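You operate a simulated robot arm through the tools that you are given. There is no shell and no other tool. Be economical: measure what you need, move in short steps, check, and stop when the job is done.

Carry out the task below with a simulated robot arm. There is one attempt and no reset: what you move stays moved.

TASK
On the top of the steel table, make the red tape roll and the blue cloth change places.
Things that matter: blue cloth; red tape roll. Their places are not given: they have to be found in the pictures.

It is judged by the outcome, as a careful person would: the job done as asked, and still so three seconds after it is handed in. It fails if anything else is knocked over, pushed out of place, dropped, spilled or broken.

THE ROBOT
A 7-joint arm with a two-finger parallel gripper, fixed in place. Base frame: the origin is at the foot of the arm, x ahead of it, y to its left, z up; the work surface is at about z = 0.85. Lengths are in m, angles in rad, forces in N, time in s.
With the tool pointing down near the work surface it reaches from about 0.3 to 0.7 m from the base axis. Its first joint turns from -1.152 to 1.152 rad. Payload 1.57 kg.
Tool frame: the origin (TCP) lies between the finger pads and is the grasp point; the fingertips stand 0.03 m ahead of it; z points along the fingers, y is the line along which they close. The gripper opens to 0.11 m. The fingers are 0.024 m wide and 0.012 m thick; the gripper's body (0.048 by 0.112 m) begins 0.078 m behind the TCP.
Orientation is that of the tool frame in the base frame, as a unit quaternion [x, y, z, w]. With the fingers straight down and closing along the base's y, the tool's x points along the base's -x, its y along +y and its z along -z.

THE INTERFACE
- The arm moves only by the tool step_arm. Its argument "rows" is a list of rows, each a list of 3 entries, a list of its own where there are three numbers: the closure, from 0 (fully open) to 1 (shut), then the shift along the tool's x, y, z in units of 400 mm (1.0 is 400 mm), then the turn, a rotation vector about the tool's x, y, z in units of 180 degrees (1.0 is 180 degrees). In form: [[claw, [dx, dy, dz], [ax, ay, az]], ...]. A call has 1 to 8 rows; each row is the pose to reach, as a shift and turn from the pose commanded when the call began, along the tool's axes at that moment. A call with a number of a shift or a turn outside -1 to 1 is refused whole. A row lasts 0.2 s, in which the tool goes at most 0.05 m and 0.15 rad; a call with a longer step from one row to the next is refused whole, and so is a gripper value outside its range. A pose out of reach is approached as far as the arm can. The call stops where the force on the tool passes 40 N (or 10 N more than at its start, if that is more) or the arm is blocked; 0.2 s more then pass. The fingers move at their own pace (about 0.108 m/s each) and stop on an object; they squeeze with about 34 N. The grip force told is the motor's: it shows also when the fingers shut on nothing. Time passes only in rows, and 0.2 s behind the last, so rows that repeat a pose let the fingers close. It gives the time, the measured TCP pose, the force on the tool (base axes), the opening and the grip force at its end, in the units of the frame above (readings bear some noise).
- Cameras (640 x 400 px; columns grow to the right, rows downward): "scene" is fixed at [0.1608, -0.3896, 1.4027]; the picture's right is [0.81, -0.59, 0.00], its down [-0.34, -0.47, -0.82] and it looks along [0.48, 0.66, -0.58] (base axes); focal length 331 px, centre (320, 200). "wrist" rides on the gripper at [-0.036, 0, -0.08] in the tool frame; the picture's right is [0.00, -1.00, 0.00], its down [0.97, 0.00, -0.24] and it looks along [0.24, 0.00, 0.97] (tool axes); focal length 218 px, centre (320, 200).
- grab_frame(camera): a new picture of that camera. No time passes.
- locate(camera, pixels): for up to 12 pixels [column, row] of the newest picture of that camera ("zoom" is the newest enlarged one), the place [x, y, z] in the base frame of the surface seen there, good to about 0.003 m. No time passes.
- inspect(camera, box): a new picture of the part [left, top, right, bottom] of that camera's present view, enlarged. No time passes.
- hand_in(): hands the job in; it is judged then, once.

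Work in short steps. Measure before you move; look again where a grasp or a placing could have gone wrong, and mend it. You have 80 turns and 46 pictures in all, the two below and enlarged ones among them. Open the gripper and draw the arm clear of the work before you hand the job in, unless the task says otherwise; then end with one line.

The tools are called as name(argument=value, ...) on one line, values as JSON. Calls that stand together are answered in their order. step_arm: Moves the arm, as the interface text tells. Its arguments: {"type":"object","properties":{"rows":{"type":"array"}},"required":["rows"]} The other tools are called the same way: grab_frame (camera) takes a picture; locate (camera, pixels) gives the place of the surface under pixels of a picture; inspect (camera, box) takes an enlarged picture of a part of a camera's view; hand_in () hands the job in.

At the start:

```text
time_s: 0.0
ee_pos: [0.4339, 0.0562, 1.1514]
orientation: [0.0, 1.0, -0.001, 0.001]
contact_force: [0.2, -0.2, 1.1]
width: 0.1104
grasp_force: 0.0
```

scene: 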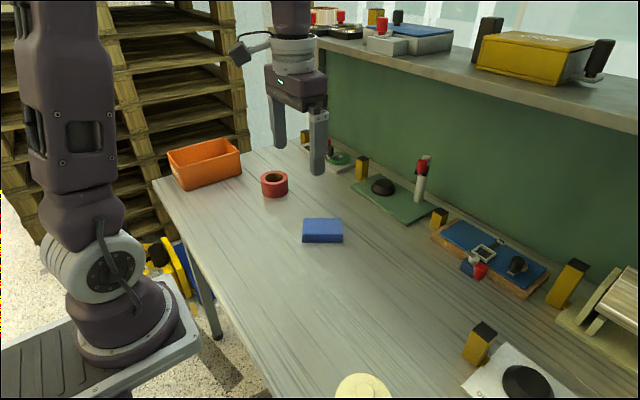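
wrist: 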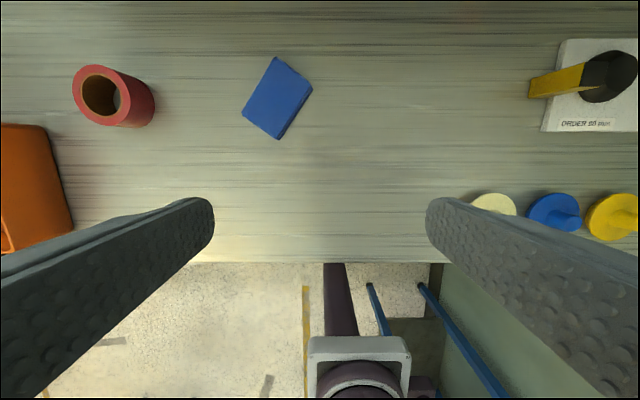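

The wrist view shows the tape roll near (110,97) and the blue cloth near (278,97). I'll measure both.

inspect(camera="scene", box=[220, 140, 380, 260])

locate(camera="wrist", pixels=[[276, 57], [312, 91], [279, 139], [242, 113], [280, 95], [75, 90], [100, 70], [122, 96], [99, 122], [84, 95], [150, 110], [200, 150]])

inspect(camera="wrist", box=[40, 20, 360, 220])

```text
3.33 times, centred on (300, 200) of scene
```

zoom: 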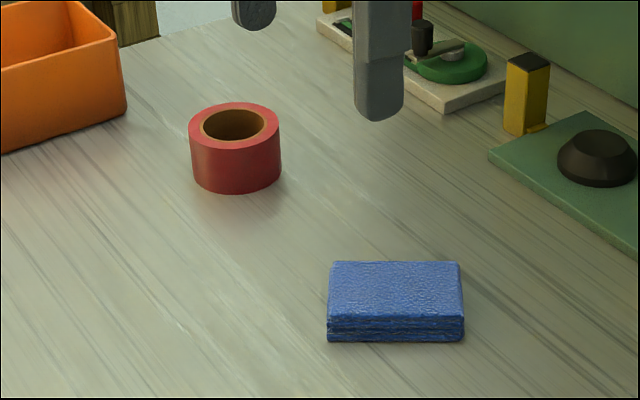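

```text
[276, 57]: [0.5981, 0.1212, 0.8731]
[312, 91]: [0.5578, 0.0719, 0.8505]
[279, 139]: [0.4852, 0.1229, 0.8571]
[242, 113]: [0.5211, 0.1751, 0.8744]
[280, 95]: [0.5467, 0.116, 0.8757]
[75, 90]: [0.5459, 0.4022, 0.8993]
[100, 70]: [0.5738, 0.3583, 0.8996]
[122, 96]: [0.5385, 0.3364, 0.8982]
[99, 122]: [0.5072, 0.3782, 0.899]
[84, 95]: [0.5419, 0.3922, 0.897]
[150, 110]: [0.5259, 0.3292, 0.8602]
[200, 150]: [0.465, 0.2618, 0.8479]
```

```text
2.00 times, centred on (200, 120) of wrist
```

zoom: 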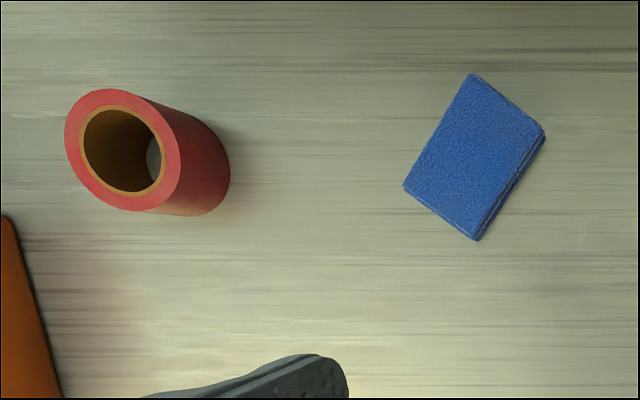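

Now more precise corner points on the cloth's top and the roll's rim, using the enlarged wrist picture.

locate(camera="zoom", pixels=[[472, 78], [541, 131], [473, 236], [408, 186], [472, 158], [70, 133], [110, 92], [178, 160], [138, 208], [85, 105], [172, 190], [155, 165]])

```text
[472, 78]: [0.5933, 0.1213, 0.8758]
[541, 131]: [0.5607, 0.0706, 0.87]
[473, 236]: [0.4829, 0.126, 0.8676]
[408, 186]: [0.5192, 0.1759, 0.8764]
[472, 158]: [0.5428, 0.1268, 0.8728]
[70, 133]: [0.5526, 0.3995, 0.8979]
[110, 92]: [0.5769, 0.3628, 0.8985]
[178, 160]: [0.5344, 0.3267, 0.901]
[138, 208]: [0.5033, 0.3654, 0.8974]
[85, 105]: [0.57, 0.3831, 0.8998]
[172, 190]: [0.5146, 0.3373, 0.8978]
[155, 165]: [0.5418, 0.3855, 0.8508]
```

Check the bin's nearest edges and the free space around for a temporary spot.

grab_frame(camera="wrist")

locate(camera="wrist", pixels=[[44, 127], [70, 226], [5, 125], [60, 190], [240, 200], [230, 230], [300, 200]])

locate(camera="scene", pixels=[[240, 152], [241, 172], [203, 188], [203, 164], [168, 152], [270, 215], [332, 160], [330, 170]])

```text
41 pictures are left
```

wrist: 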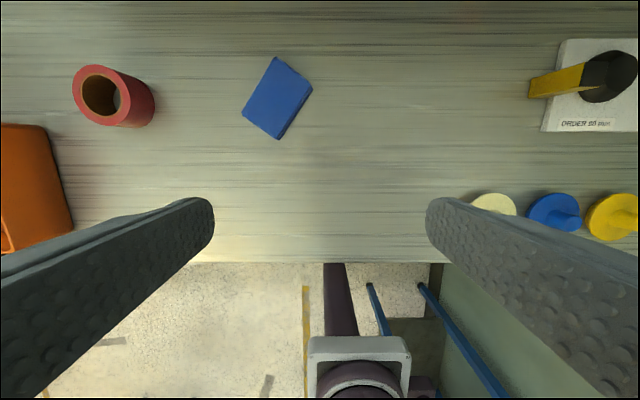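

```text
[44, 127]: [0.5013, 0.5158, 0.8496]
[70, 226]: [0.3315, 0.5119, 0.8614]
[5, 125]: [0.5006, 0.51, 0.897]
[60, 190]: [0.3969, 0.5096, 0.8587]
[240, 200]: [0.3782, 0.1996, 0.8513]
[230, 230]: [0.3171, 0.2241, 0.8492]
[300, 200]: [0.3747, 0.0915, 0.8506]
```

```text
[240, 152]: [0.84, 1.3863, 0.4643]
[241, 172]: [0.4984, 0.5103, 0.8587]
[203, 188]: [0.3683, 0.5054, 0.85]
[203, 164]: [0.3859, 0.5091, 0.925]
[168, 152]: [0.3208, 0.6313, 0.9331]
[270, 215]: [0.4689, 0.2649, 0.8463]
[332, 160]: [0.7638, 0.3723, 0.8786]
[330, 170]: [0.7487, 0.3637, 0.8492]
```

Free area around (0.44, 0.25) is good for temporary parking; bin is at y>0.50, clear. Move above the cloth (0.539, 0.123), turned ~35.5° so the fingers close across its short side.

step_arm(rows=[[0, [-0.0438, 0.028, 0.0717], [0, 0, 0.0328]], [0, [-0.0876, 0.056, 0.1433], [0, 0, 0.0657]], [0, [-0.1314, 0.084, 0.215], [0, 0, 0.0985]], [0, [-0.1752, 0.112, 0.2867], [0, 0, 0.1313]], [0, [-0.219, 0.14, 0.3583], [0, 0, 0.1642]], [0, [-0.2628, 0.168, 0.43], [0, 0, 0.197]], [0, [-0.2628, 0.168, 0.43], [0, 0, 0.197]]])

grab_frame(camera="wrist")

```text
time_s: 1.6
ee_pos: [0.5406, 0.1259, 0.9797]
orientation: [0.306, 0.952, 0.0, 0.0]
contact_force: [0.3, 1.3, -0.4]
width: 0.1101
grasp_force: 0.0
```

```text
40 pictures are left
```

wrist: 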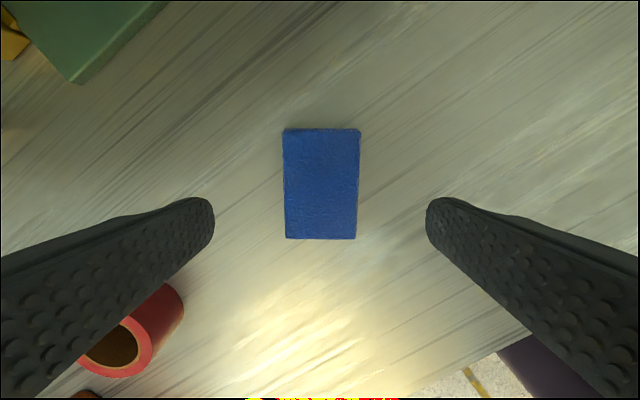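

Well aligned: the cloth spans columns 284–360. Measure the corners once more.

locate(camera="wrist", pixels=[[288, 138], [357, 138], [353, 235], [289, 235], [321, 185], [321, 236], [321, 132]])

```text
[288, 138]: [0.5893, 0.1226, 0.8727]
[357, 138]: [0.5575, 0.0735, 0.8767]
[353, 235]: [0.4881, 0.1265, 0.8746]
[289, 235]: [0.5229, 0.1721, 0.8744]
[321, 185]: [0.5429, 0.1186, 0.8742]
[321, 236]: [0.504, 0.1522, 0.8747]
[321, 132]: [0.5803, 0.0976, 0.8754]
```

TCP is within 2 mm of the cloth's centre. Descend to z≈0.885 (tips 5 mm above the table) and close.

step_arm(rows=[[0, [0, 0, 0.08], [0, 0, 0]], [0, [0, 0, 0.16], [0, 0, 0]], [0, [0, 0, 0.215], [0, 0, 0]], [0, [0, 0, 0.236], [0, 0, 0]], [0.5, [0, 0, 0.236], [0, 0, 0]], [1, [0, 0, 0.236], [0, 0, 0]], [1, [0, 0, 0.236], [0, 0, 0]], [1, [0, 0, 0.236], [0, 0, 0]]])

```text
time_s: 3.4
ee_pos: [0.5403, 0.125, 0.8851]
orientation: [0.304, 0.953, 0.0, 0.0]
contact_force: [-0.3, 0.3, 0.0]
width: 0.0689
grasp_force: 34.3
```

Gripped (34 N at 0.069 m). Lift a little and check it is held.

step_arm(rows=[[1, [0, 0, -0.05], [0, 0, 0]], [1, [0, 0, -0.12], [0, 0, 0]], [1, [0, 0, -0.2], [0, 0, 0]], [1, [0, 0, -0.2], [0, 0, 0]]])

grab_frame(camera="scene")

```text
time_s: 4.4
ee_pos: [0.5422, 0.1245, 0.965]
orientation: [0.305, 0.952, 0.001, 0.0]
contact_force: [0.1, 0.6, 0.7]
width: 0.0003
grasp_force: 21.5
```

```text
39 pictures are left
```

scene: 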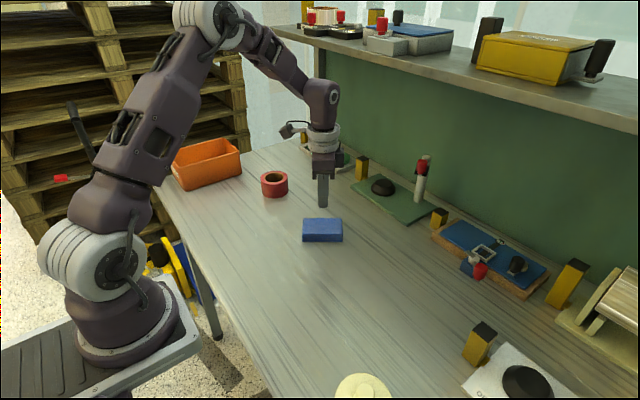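

The cloth was not lifted: the fingers shut on nothing (0.0003). Look at it from the wrist.

grab_frame(camera="wrist")

inspect(camera="scene", box=[270, 160, 380, 260])

```text
38 pictures are left
```

wrist: 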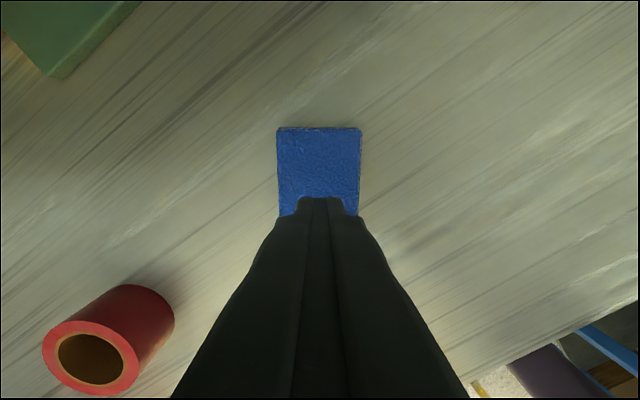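

```text
4.00 times, centred on (325, 210) of scene
```

zoom: 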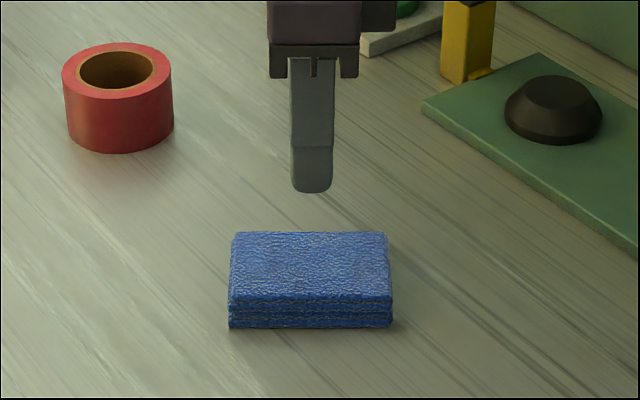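

The cloth is unmoved but slipped out of the grip, which was near the rounded tips. Reopen, go about 4 mm lower, close and see whether the width settles.

step_arm(rows=[[0, [0, 0, 0], [0, 0, 0]], [0, [0, 0, 0], [0, 0, 0]], [0, [0, 0, 0.08], [0, 0, 0]], [0, [0, 0, 0.16], [0, 0, 0]], [0, [0, 0, 0.2], [0, 0, 0]], [0, [0, 0, 0.2105], [0, 0, 0]], [0, [0, 0, 0.2105], [0, 0, 0]]])

grab_frame(camera="wrist")

```text
time_s: 6.0
ee_pos: [0.541, 0.1237, 0.8826]
orientation: [0.305, 0.952, 0.0, 0.0]
contact_force: [0.5, 0.0, -0.7]
width: 0.11
grasp_force: 0.1
```

```text
36 pictures are left
```

wrist: 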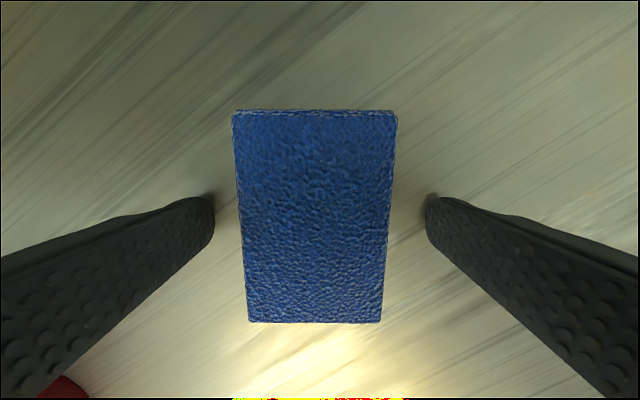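

The fingers straddle the cloth squarely without contact force. Close and hold.

step_arm(rows=[[1, [0, 0, 0], [0, 0, 0]], [1, [0, 0, 0], [0, 0, 0]], [1, [0, 0, 0], [0, 0, 0]], [1, [0, 0, 0], [0, 0, 0]], [1, [0, 0, 0], [0, 0, 0]], [1, [0, 0, 0], [0, 0, 0]]])

grab_frame(camera="wrist")

```text
time_s: 7.4
ee_pos: [0.5407, 0.1244, 0.8825]
orientation: [0.305, 0.952, -0.001, 0.0]
contact_force: [0.1, 1.1, 1.2]
width: 0.0688
grasp_force: 34.3
```

```text
35 pictures are left
```

wrist: 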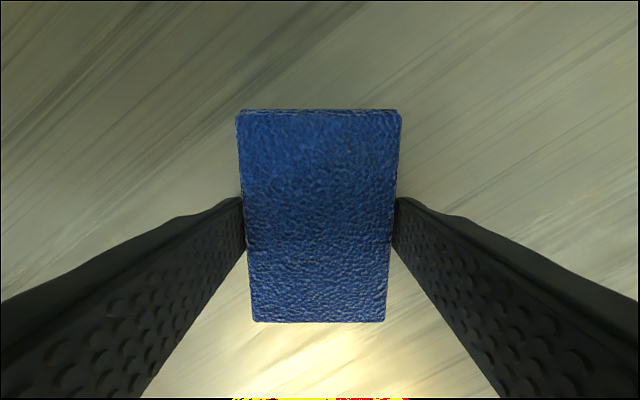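

The grip is square on both sides. Lift slowly, 2–4 mm per row, and read the width.

step_arm(rows=[[1, [0, 0, -0.005], [0, 0, 0]], [1, [0, 0, -0.01], [0, 0, 0]], [1, [0, 0, -0.015], [0, 0, 0]], [1, [0, 0, -0.02], [0, 0, 0]], [1, [0, 0, -0.025], [0, 0, 0]], [1, [0, 0, -0.03], [0, 0, 0]]])

inspect(camera="scene", box=[270, 160, 380, 260])

```text
time_s: 8.8
ee_pos: [0.5398, 0.1249, 0.8932]
orientation: [0.305, 0.952, 0.0, 0.0]
contact_force: [0.2, -0.9, -0.9]
width: 0.0686
grasp_force: 33.6
```

```text
4.00 times, centred on (325, 210) of scene
```

zoom: 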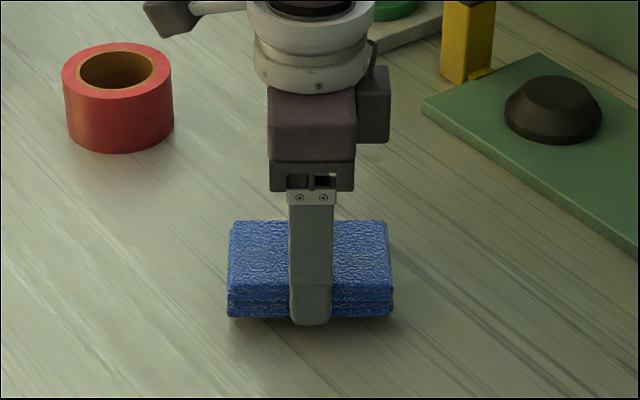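

The cloth rises with the fingers (its lower edge 327→317 in the enlarged view). Keep lifting slowly.

step_arm(rows=[[1, [0, 0, -0.007], [0, 0, 0]], [1, [0, 0, -0.014], [0, 0, 0]], [1, [0, 0, -0.021], [0, 0, 0]], [1, [0, 0, -0.028], [0, 0, 0]], [1, [0, 0, -0.035], [0, 0, 0]], [1, [0, 0, -0.042], [0, 0, 0]], [1, [0, 0, -0.05], [0, 0, 0]], [1, [0, 0, -0.05], [0, 0, 0]]])

inspect(camera="scene", box=[270, 160, 380, 260])

```text
time_s: 10.6
ee_pos: [0.5404, 0.124, 0.9133]
orientation: [0.305, 0.952, 0.0, 0.0]
contact_force: [0.9, -0.4, 0.4]
width: 0.0688
grasp_force: 34.1
```

```text
4.00 times, centred on (325, 210) of scene
```

zoom: 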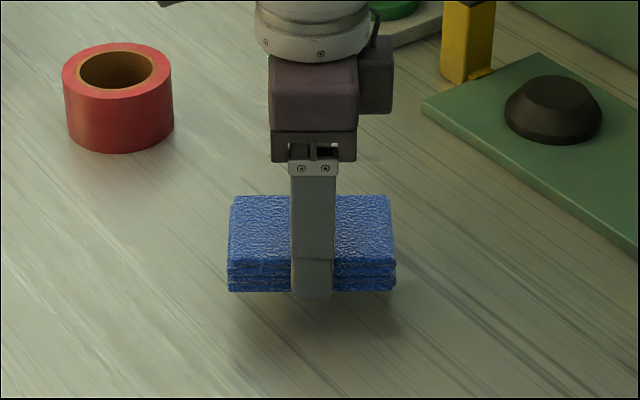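

Held firmly. Carry it slowly towards the parking spot (0.46, 0.235).

step_arm(rows=[[1, [0.015, 0.005, 0], [0, 0, 0]], [1, [0.042, 0.014, 0], [0, 0, 0]], [1, [0.072, 0.024, 0], [0, 0, 0]], [1, [0.102, 0.034, 0], [0, 0, 0]], [1, [0.132, 0.044, 0], [0, 0, 0]], [1, [0.162, 0.054, 0], [0, 0, 0]], [1, [0.186, 0.062, 0], [0, 0, 0]], [1, [0.201, 0.067, 0], [0, 0, 0]]])

step_arm(rows=[[1, [0.012, 0.004, 0], [0, 0, 0]], [1, [0.033, 0.011, 0], [0, 0, 0]], [1, [0.06, 0.02, 0], [0, 0, 0]], [1, [0.087, 0.03, 0], [0, 0, 0]], [1, [0.111, 0.039, 0], [0, 0, 0]], [1, [0.123, 0.043, 0], [0, 0, 0]], [1, [0.123, 0.043, 0], [0, 0, 0]]])

grab_frame(camera="scene")

```text
time_s: 12.4
ee_pos: [0.4907, 0.193, 0.9126]
orientation: [0.305, 0.952, -0.001, 0.0]
contact_force: [0.0, 0.7, 0.4]
width: 0.0686
grasp_force: 33.7
```

```text
time_s: 14.0
ee_pos: [0.4602, 0.2345, 0.9127]
orientation: [0.304, 0.953, 0.0, 0.0]
contact_force: [0.5, -0.7, 0.1]
width: 0.0688
grasp_force: 34.0
```

```text
32 pictures are left
```

scene: 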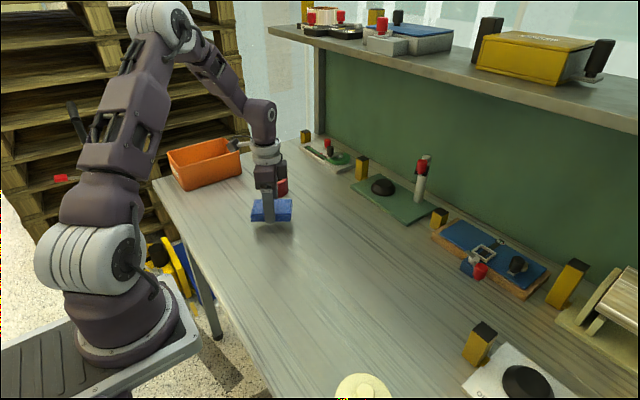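

Still held, over clear table. Lower 30 mm and release.

step_arm(rows=[[1, [0, 0, 0.02], [0, 0, 0]], [1, [0, 0, 0.04], [0, 0, 0]], [1, [0, 0, 0.06], [0, 0, 0]], [1, [0, 0, 0.074], [0, 0, 0]], [1, [0, 0, 0.074], [0, 0, 0]], [0, [0, 0, 0.074], [0, 0, 0]], [0, [0, 0, 0.074], [0, 0, 0]]])

step_arm(rows=[[0, [0, 0, -0.05], [0, 0, 0]], [0, [0, 0, -0.15], [0, 0, 0]], [0, [0, 0, -0.25], [0, 0, 0]], [0, [0, 0, -0.35], [0, 0, 0]], [0, [0, 0, -0.35], [0, 0, 0]]])

grab_frame(camera="wrist")

```text
time_s: 15.6
ee_pos: [0.4613, 0.2355, 0.8832]
orientation: [0.305, 0.952, 0.0, 0.0]
contact_force: [-0.6, -0.4, -0.2]
width: 0.1102
grasp_force: 0.2
```

```text
time_s: 16.8
ee_pos: [0.4607, 0.2341, 1.023]
orientation: [0.305, 0.952, 0.0, 0.0]
contact_force: [0.7, 0.2, 0.2]
width: 0.1102
grasp_force: 0.0
```

```text
31 pictures are left
```

wrist: 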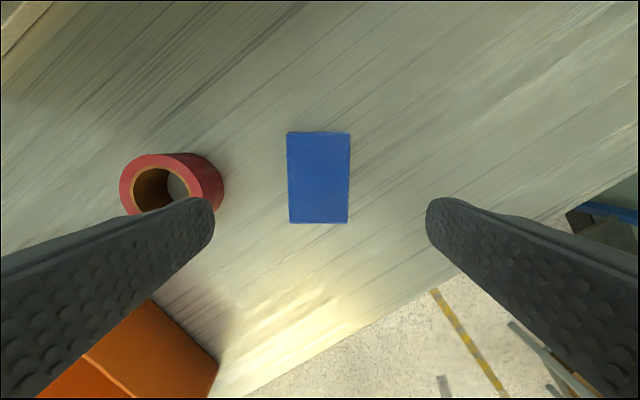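

Cloth parked intact. Move above the roll (0.540, 0.363) at the same height, same orientation.

step_arm(rows=[[0, [0.005, 0.075, 0], [0, 0, 0]], [0, [0.01, 0.15, 0], [0, 0, 0]], [0, [0.015, 0.225, 0], [0, 0, 0]], [0, [0.02, 0.3, 0], [0, 0, 0]], [0, [0.025, 0.375, 0], [0, 0, 0]], [0, [0.025, 0.375, 0], [0, 0, 0]]])

grab_frame(camera="wrist")

```text
time_s: 18.2
ee_pos: [0.5384, 0.3623, 1.0218]
orientation: [0.305, 0.952, 0.0, 0.001]
contact_force: [-1.0, 0.6, -0.2]
width: 0.1099
grasp_force: 0.0
```

```text
30 pictures are left
```

wrist: 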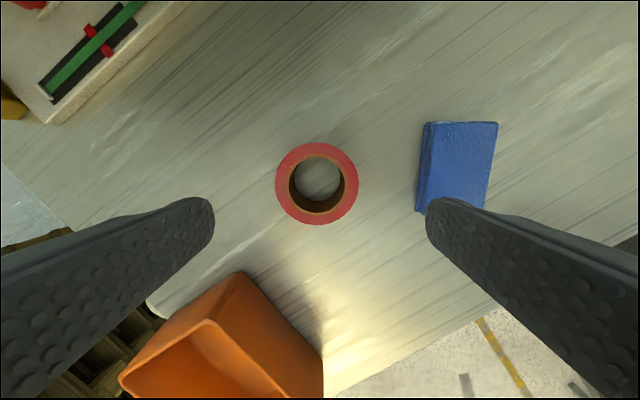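

Roll is centred between the fingers (centre near (317,184)). Measure its rim.

locate(camera="wrist", pixels=[[278, 184], [354, 184], [316, 147], [316, 221], [290, 158], [343, 210], [290, 210], [343, 158], [430, 170]])

```text
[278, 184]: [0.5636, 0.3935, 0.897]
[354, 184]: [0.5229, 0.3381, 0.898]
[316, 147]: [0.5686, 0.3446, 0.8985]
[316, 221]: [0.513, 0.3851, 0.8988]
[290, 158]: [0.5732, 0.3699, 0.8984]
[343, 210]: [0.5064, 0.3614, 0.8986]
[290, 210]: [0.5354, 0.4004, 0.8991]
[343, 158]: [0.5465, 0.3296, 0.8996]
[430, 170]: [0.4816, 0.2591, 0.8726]
```

Rim centre ≈ (0.541, 0.365), 3.5 mm along tool y. Correct and descend to z≈0.885, then close.

step_arm(rows=[[0, [0, 0.009, 0.08], [0, 0, 0]], [0, [0, 0.009, 0.16], [0, 0, 0]], [0, [0, 0.009, 0.24], [0, 0, 0]], [0, [0, 0.009, 0.31], [0, 0, 0]], [0, [0, 0.009, 0.344], [0, 0, 0]], [0, [0, 0.009, 0.344], [0, 0, 0]]])

step_arm(rows=[[1, [0, 0, 0], [0, 0, 0]], [1, [0, 0, 0], [0, 0, 0]], [1, [0, 0, 0], [0, 0, 0]], [1, [0, 0, 0], [0, 0, 0]], [1, [0, 0, -0.007], [0, 0, 0]], [1, [0, 0, -0.015], [0, 0, 0]], [1, [0, 0, -0.025], [0, 0, 0]], [1, [0, 0, -0.035], [0, 0, 0]]])

grab_frame(camera="scene")

```text
time_s: 19.6
ee_pos: [0.542, 0.3674, 0.8842]
orientation: [0.306, 0.952, 0.0, 0.0]
contact_force: [-0.6, 0.3, -0.1]
width: 0.1099
grasp_force: 0.1
```

```text
time_s: 21.4
ee_pos: [0.5423, 0.3669, 0.8999]
orientation: [0.305, 0.952, 0.001, 0.0]
contact_force: [-0.4, -0.5, -0.8]
width: 0.0793
grasp_force: 34.3
```

```text
29 pictures are left
```

scene: 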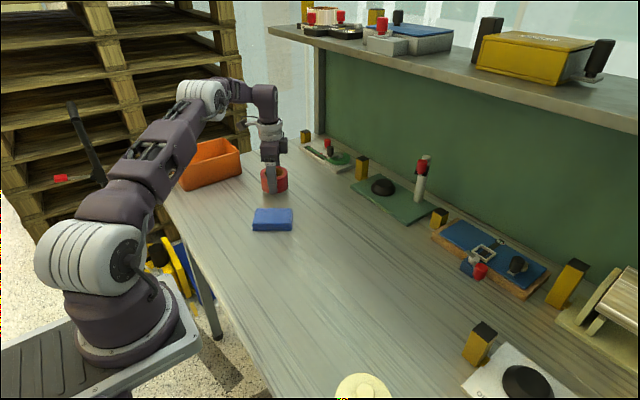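

Roll is lifted. Raise it so it clears the cloth top, then carry to the cloth's former place (0.540, 0.124).

step_arm(rows=[[1, [0, 0, -0.012], [0, 0, 0]], [1, [0, 0, -0.028], [0, 0, 0]], [1, [0, 0, -0.046], [0, 0, 0]], [1, [0, 0, -0.064], [0, 0, 0]], [1, [0, 0, -0.082], [0, 0, 0]], [1, [0, 0, -0.1], [0, 0, 0]], [1, [0, 0, -0.113], [0, 0, 0]], [1, [0, 0, -0.113], [0, 0, 0]]])

grab_frame(camera="scene")

```text
time_s: 23.2
ee_pos: [0.5414, 0.3648, 0.9444]
orientation: [0.305, 0.952, 0.0, 0.0]
contact_force: [0.0, -0.1, -1.8]
width: 0.079
grasp_force: 33.1
```

```text
28 pictures are left
```

scene: 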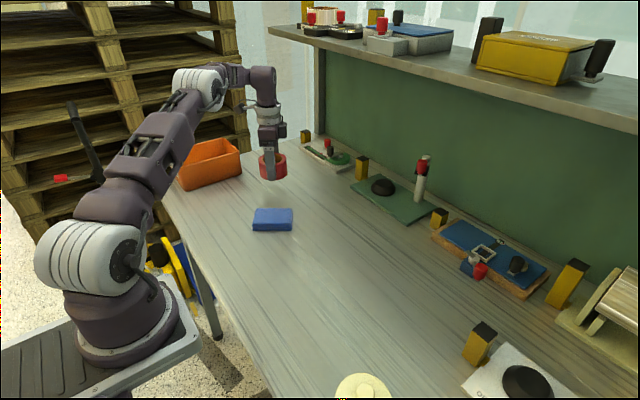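

Roll held high. Carry it across in two slow calls.

step_arm(rows=[[1, [-0.009, -0.012, 0], [0, 0, 0]], [1, [-0.027, -0.038, 0], [0, 0, 0]], [1, [-0.051, -0.072, 0], [0, 0, 0]], [1, [-0.078, -0.11, 0], [0, 0, 0]], [1, [-0.105, -0.148, 0], [0, 0, 0]], [1, [-0.132, -0.186, 0], [0, 0, 0]], [1, [-0.156, -0.22, 0], [0, 0, 0]], [1, [-0.175, -0.247, 0], [0, 0, 0]]])

step_arm(rows=[[1, [-0.019, -0.027, 0], [0, 0, 0]], [1, [-0.043, -0.061, 0], [0, 0, 0]], [1, [-0.07, -0.099, 0], [0, 0, 0]], [1, [-0.097, -0.137, 0], [0, 0, 0]], [1, [-0.124, -0.175, 0], [0, 0, 0]], [1, [-0.148, -0.209, 0], [0, 0, 0]], [1, [-0.175, -0.247, 0], [0, 0, 0]], [1, [-0.175, -0.247, 0], [0, 0, 0]]])

grab_frame(camera="scene")

```text
time_s: 25.0
ee_pos: [0.5414, 0.2436, 0.9445]
orientation: [0.305, 0.952, 0.0, 0.0]
contact_force: [0.3, -0.2, -1.1]
width: 0.0789
grasp_force: 33.4
```

```text
time_s: 26.8
ee_pos: [0.5412, 0.1234, 0.9465]
orientation: [0.304, 0.953, 0.0, 0.0]
contact_force: [0.0, 0.1, -1.1]
width: 0.0791
grasp_force: 33.8
```

```text
27 pictures are left
```

scene: 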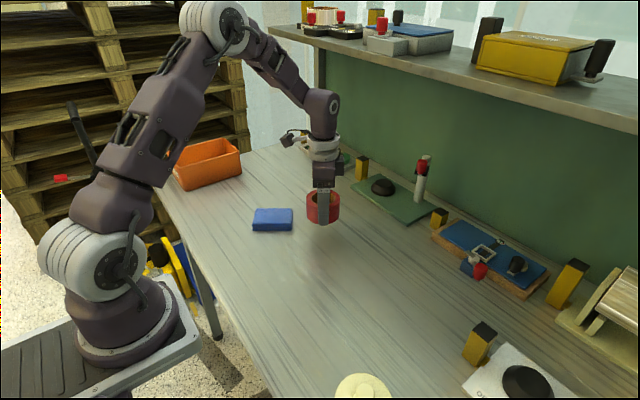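

In place above (0.541, 0.124). Lower 59 mm, release and rise.

step_arm(rows=[[1, [0, 0, 0.03], [0, 0, 0]], [1, [0, 0, 0.065], [0, 0, 0]], [1, [0, 0, 0.1], [0, 0, 0]], [1, [0, 0, 0.128], [0, 0, 0]], [1, [0, 0, 0.147], [0, 0, 0]], [1, [0, 0, 0.147], [0, 0, 0]], [0, [0, 0, 0.147], [0, 0, 0]], [0, [0, 0, 0.147], [0, 0, 0]]])

step_arm(rows=[[0, [0, 0, -0.05], [0, 0, 0]], [0, [0, 0, -0.15], [0, 0, 0]], [0, [0, 0, -0.25], [0, 0, 0]], [0, [0, 0, -0.35], [0, 0, 0]], [0, [0, 0, -0.35], [0, 0, 0]]])

grab_frame(camera="wrist")

```text
time_s: 28.6
ee_pos: [0.5401, 0.1253, 0.8864]
orientation: [0.306, 0.952, 0.0, -0.001]
contact_force: [0.3, -0.6, 0.8]
width: 0.1103
grasp_force: 0.0
```

```text
time_s: 29.8
ee_pos: [0.5397, 0.1241, 1.0292]
orientation: [0.304, 0.953, 0.0, 0.001]
contact_force: [0.0, 0.2, 0.1]
width: 0.11
grasp_force: 0.1
```

```text
26 pictures are left
```

wrist: 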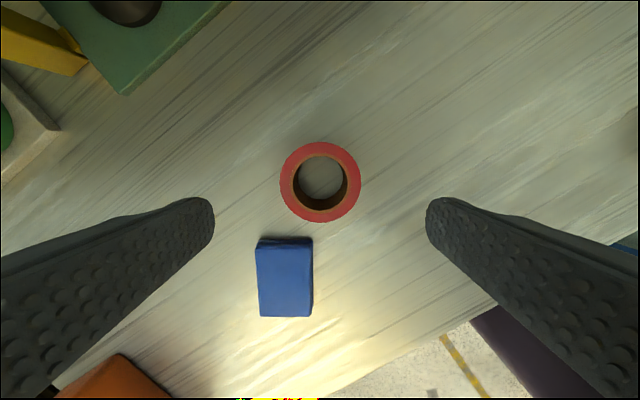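

Roll stands at the cloth's former spot. Return above the parked cloth and measure.

step_arm(rows=[[0, [0.065, 0.022, 0], [0, 0, 0]], [0, [0.13, 0.044, 0], [0, 0, 0]], [0, [0.195, 0.066, 0], [0, 0, 0]], [0, [0.26, 0.088, 0], [0, 0, 0]], [0, [0.324, 0.11, 0], [0, 0, 0]], [0, [0.324, 0.11, 0], [0, 0, 0]]])

grab_frame(camera="wrist")

locate(camera="wrist", pixels=[[292, 138], [345, 138], [345, 219], [292, 219], [319, 178]])

```text
time_s: 31.2
ee_pos: [0.4601, 0.2359, 1.0262]
orientation: [0.305, 0.952, 0.0, -0.001]
contact_force: [-0.1, -0.7, 0.8]
width: 0.1097
grasp_force: 0.1
```

```text
25 pictures are left
```

wrist: 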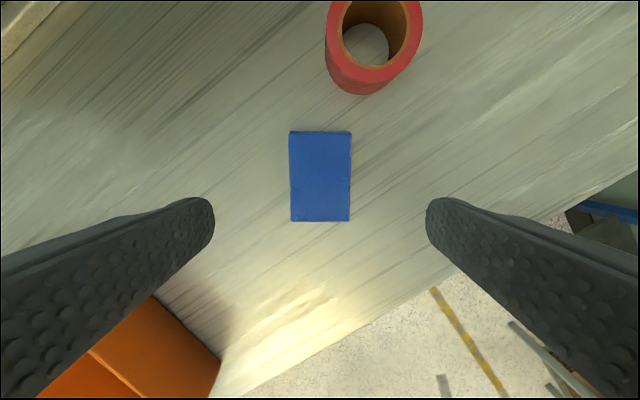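

```text
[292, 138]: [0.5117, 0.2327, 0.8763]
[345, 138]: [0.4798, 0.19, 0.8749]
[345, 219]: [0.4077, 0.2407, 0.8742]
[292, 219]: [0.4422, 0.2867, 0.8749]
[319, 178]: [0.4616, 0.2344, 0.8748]
```

Centred. Descend to ~0.882 and close.

step_arm(rows=[[0, [0, 0.002, 0.09], [0, 0, 0]], [0, [0, 0.002, 0.18], [0, 0, 0]], [0, [0, 0.002, 0.27], [0, 0, 0]], [0, [0, 0.002, 0.335], [0, 0, 0]], [0, [0, 0.002, 0.359], [0, 0, 0]], [0, [0, 0.002, 0.359], [0, 0, 0]]])

step_arm(rows=[[1, [0, 0, 0], [0, 0, 0]], [1, [0, 0, 0], [0, 0, 0]], [1, [0, 0, 0], [0, 0, 0]], [1, [0, 0, 0], [0, 0, 0]], [1, [0, 0, 0], [0, 0, 0]]])

```text
time_s: 32.6
ee_pos: [0.462, 0.235, 0.8826]
orientation: [0.306, 0.952, 0.0, 0.0]
contact_force: [-0.3, -0.2, 0.5]
width: 0.1101
grasp_force: 0.1
```

```text
time_s: 33.8
ee_pos: [0.463, 0.236, 0.8828]
orientation: [0.304, 0.953, 0.001, 0.0]
contact_force: [0.2, -0.4, 0.4]
width: 0.0686
grasp_force: 33.8
```

Gripped at 0.0686 as in the good grasp. Lift slowly by 30 mm.

step_arm(rows=[[1, [0, 0, -0.006], [0, 0, 0]], [1, [0, 0, -0.014], [0, 0, 0]], [1, [0, 0, -0.024], [0, 0, 0]], [1, [0, 0, -0.035], [0, 0, 0]], [1, [0, 0, -0.047], [0, 0, 0]], [1, [0, 0, -0.06], [0, 0, 0]], [1, [0, 0, -0.075], [0, 0, 0]], [1, [0, 0, -0.075], [0, 0, 0]]])

grab_frame(camera="scene")

```text
time_s: 35.6
ee_pos: [0.4613, 0.236, 0.9136]
orientation: [0.304, 0.953, 0.0, 0.0]
contact_force: [-1.1, 0.3, -0.5]
width: 0.069
grasp_force: 34.2
```

```text
24 pictures are left
```

scene: 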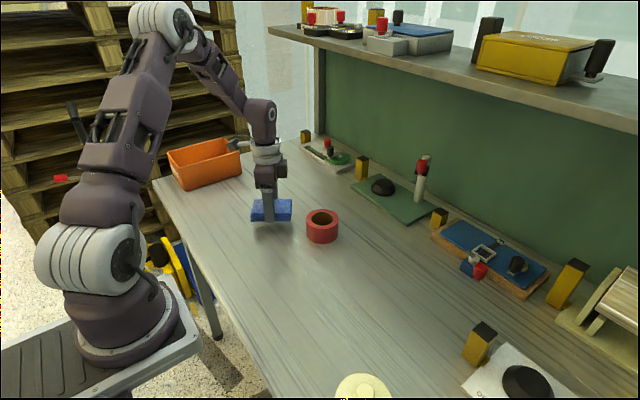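

Held. Carry it to the roll's former place (0.541, 0.365) in two slow calls.

step_arm(rows=[[1, [0.001, 0.012, 0], [0, 0, 0]], [1, [0.002, 0.034, 0], [0, 0, 0]], [1, [0.004, 0.062, 0], [0, 0, 0]], [1, [0.006, 0.092, 0], [0, 0, 0]], [1, [0.008, 0.122, 0], [0, 0, 0]], [1, [0.01, 0.152, 0], [0, 0, 0]], [1, [0.012, 0.178, 0], [0, 0, 0]], [1, [0.013, 0.195, 0], [0, 0, 0]]])

step_arm(rows=[[1, [0.001, 0.015, 0], [0, 0, 0]], [1, [0.003, 0.04, 0], [0, 0, 0]], [1, [0.005, 0.07, 0], [0, 0, 0]], [1, [0.007, 0.1, 0], [0, 0, 0]], [1, [0.009, 0.13, 0], [0, 0, 0]], [1, [0.011, 0.158, 0], [0, 0, 0]], [1, [0.013, 0.184, 0], [0, 0, 0]], [1, [0.013, 0.184, 0], [0, 0, 0]]])

grab_frame(camera="scene")

```text
time_s: 37.4
ee_pos: [0.5016, 0.3025, 0.9127]
orientation: [0.305, 0.952, -0.001, 0.0]
contact_force: [-0.3, 0.0, -0.4]
width: 0.0688
grasp_force: 34.3
```

```text
time_s: 39.2
ee_pos: [0.5403, 0.3656, 0.912]
orientation: [0.305, 0.952, 0.0, 0.0]
contact_force: [0.9, 0.3, -0.8]
width: 0.0687
grasp_force: 34.1
```

```text
23 pictures are left
```

scene: 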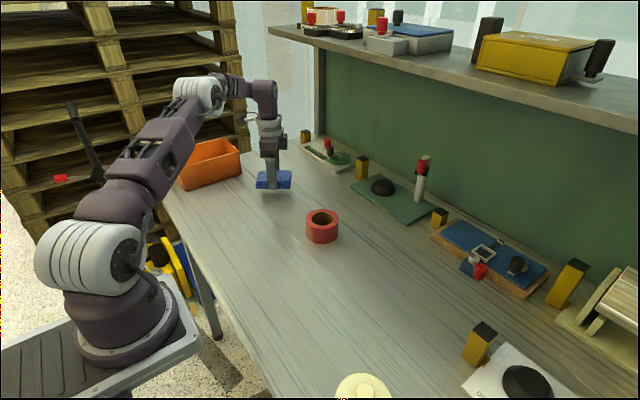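

Over the roll's former place. Lower 30 mm, release and rise well clear.

step_arm(rows=[[1, [0, 0, 0.02], [0, 0, 0]], [1, [0, 0, 0.04], [0, 0, 0]], [1, [0, 0, 0.06], [0, 0, 0]], [1, [0, 0, 0.074], [0, 0, 0]], [1, [0, 0, 0.074], [0, 0, 0]], [0, [0, 0, 0.074], [0, 0, 0]], [0, [0, 0, 0.074], [0, 0, 0]]])

step_arm(rows=[[0, [0, 0, -0.05], [0, 0, 0]], [0, [0, 0, -0.15], [0, 0, 0]], [0, [0, 0, -0.25], [0, 0, 0]], [0, [0, 0, -0.35], [0, 0, 0]], [0, [0, 0, -0.45], [0, 0, 0]], [0, [0, 0, -0.5], [0, 0, 0]], [0, [0, 0, -0.5], [0, 0, 0]]])

grab_frame(camera="wrist")

grab_frame(camera="scene")

```text
time_s: 40.8
ee_pos: [0.5418, 0.3651, 0.8835]
orientation: [0.305, 0.952, 0.0, 0.0]
contact_force: [-0.4, 0.4, 0.7]
width: 0.1099
grasp_force: 0.1
```

```text
time_s: 42.4
ee_pos: [0.5302, 0.359, 1.076]
orientation: [0.297, 0.955, -0.002, 0.003]
contact_force: [0.9, 0.2, 0.3]
width: 0.1099
grasp_force: 0.1
out of reach, approached as far as the arm can: row 5, 6, 7
```

```text
22 pictures are left
```

wrist: 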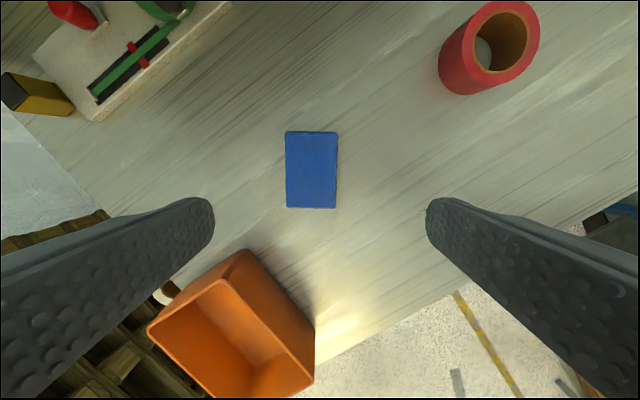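

```text
21 pictures are left
```

scene: 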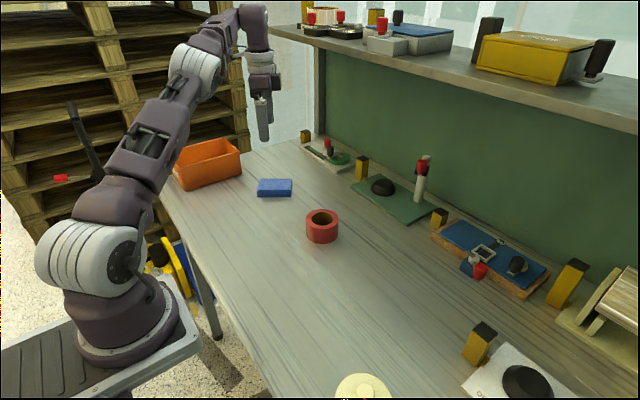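

Both pictures show the swap done, nothing else moved, and the open gripper is about 0.2 m above the table. Handing in.

hand_in()

```text
The job is handed in.
```

The red tape roll and the blue cloth have changed places on the steel table; the final pictures show nothing else moved. My first grip on the cloth slipped before it left the table, so I gripped it again slightly lower.
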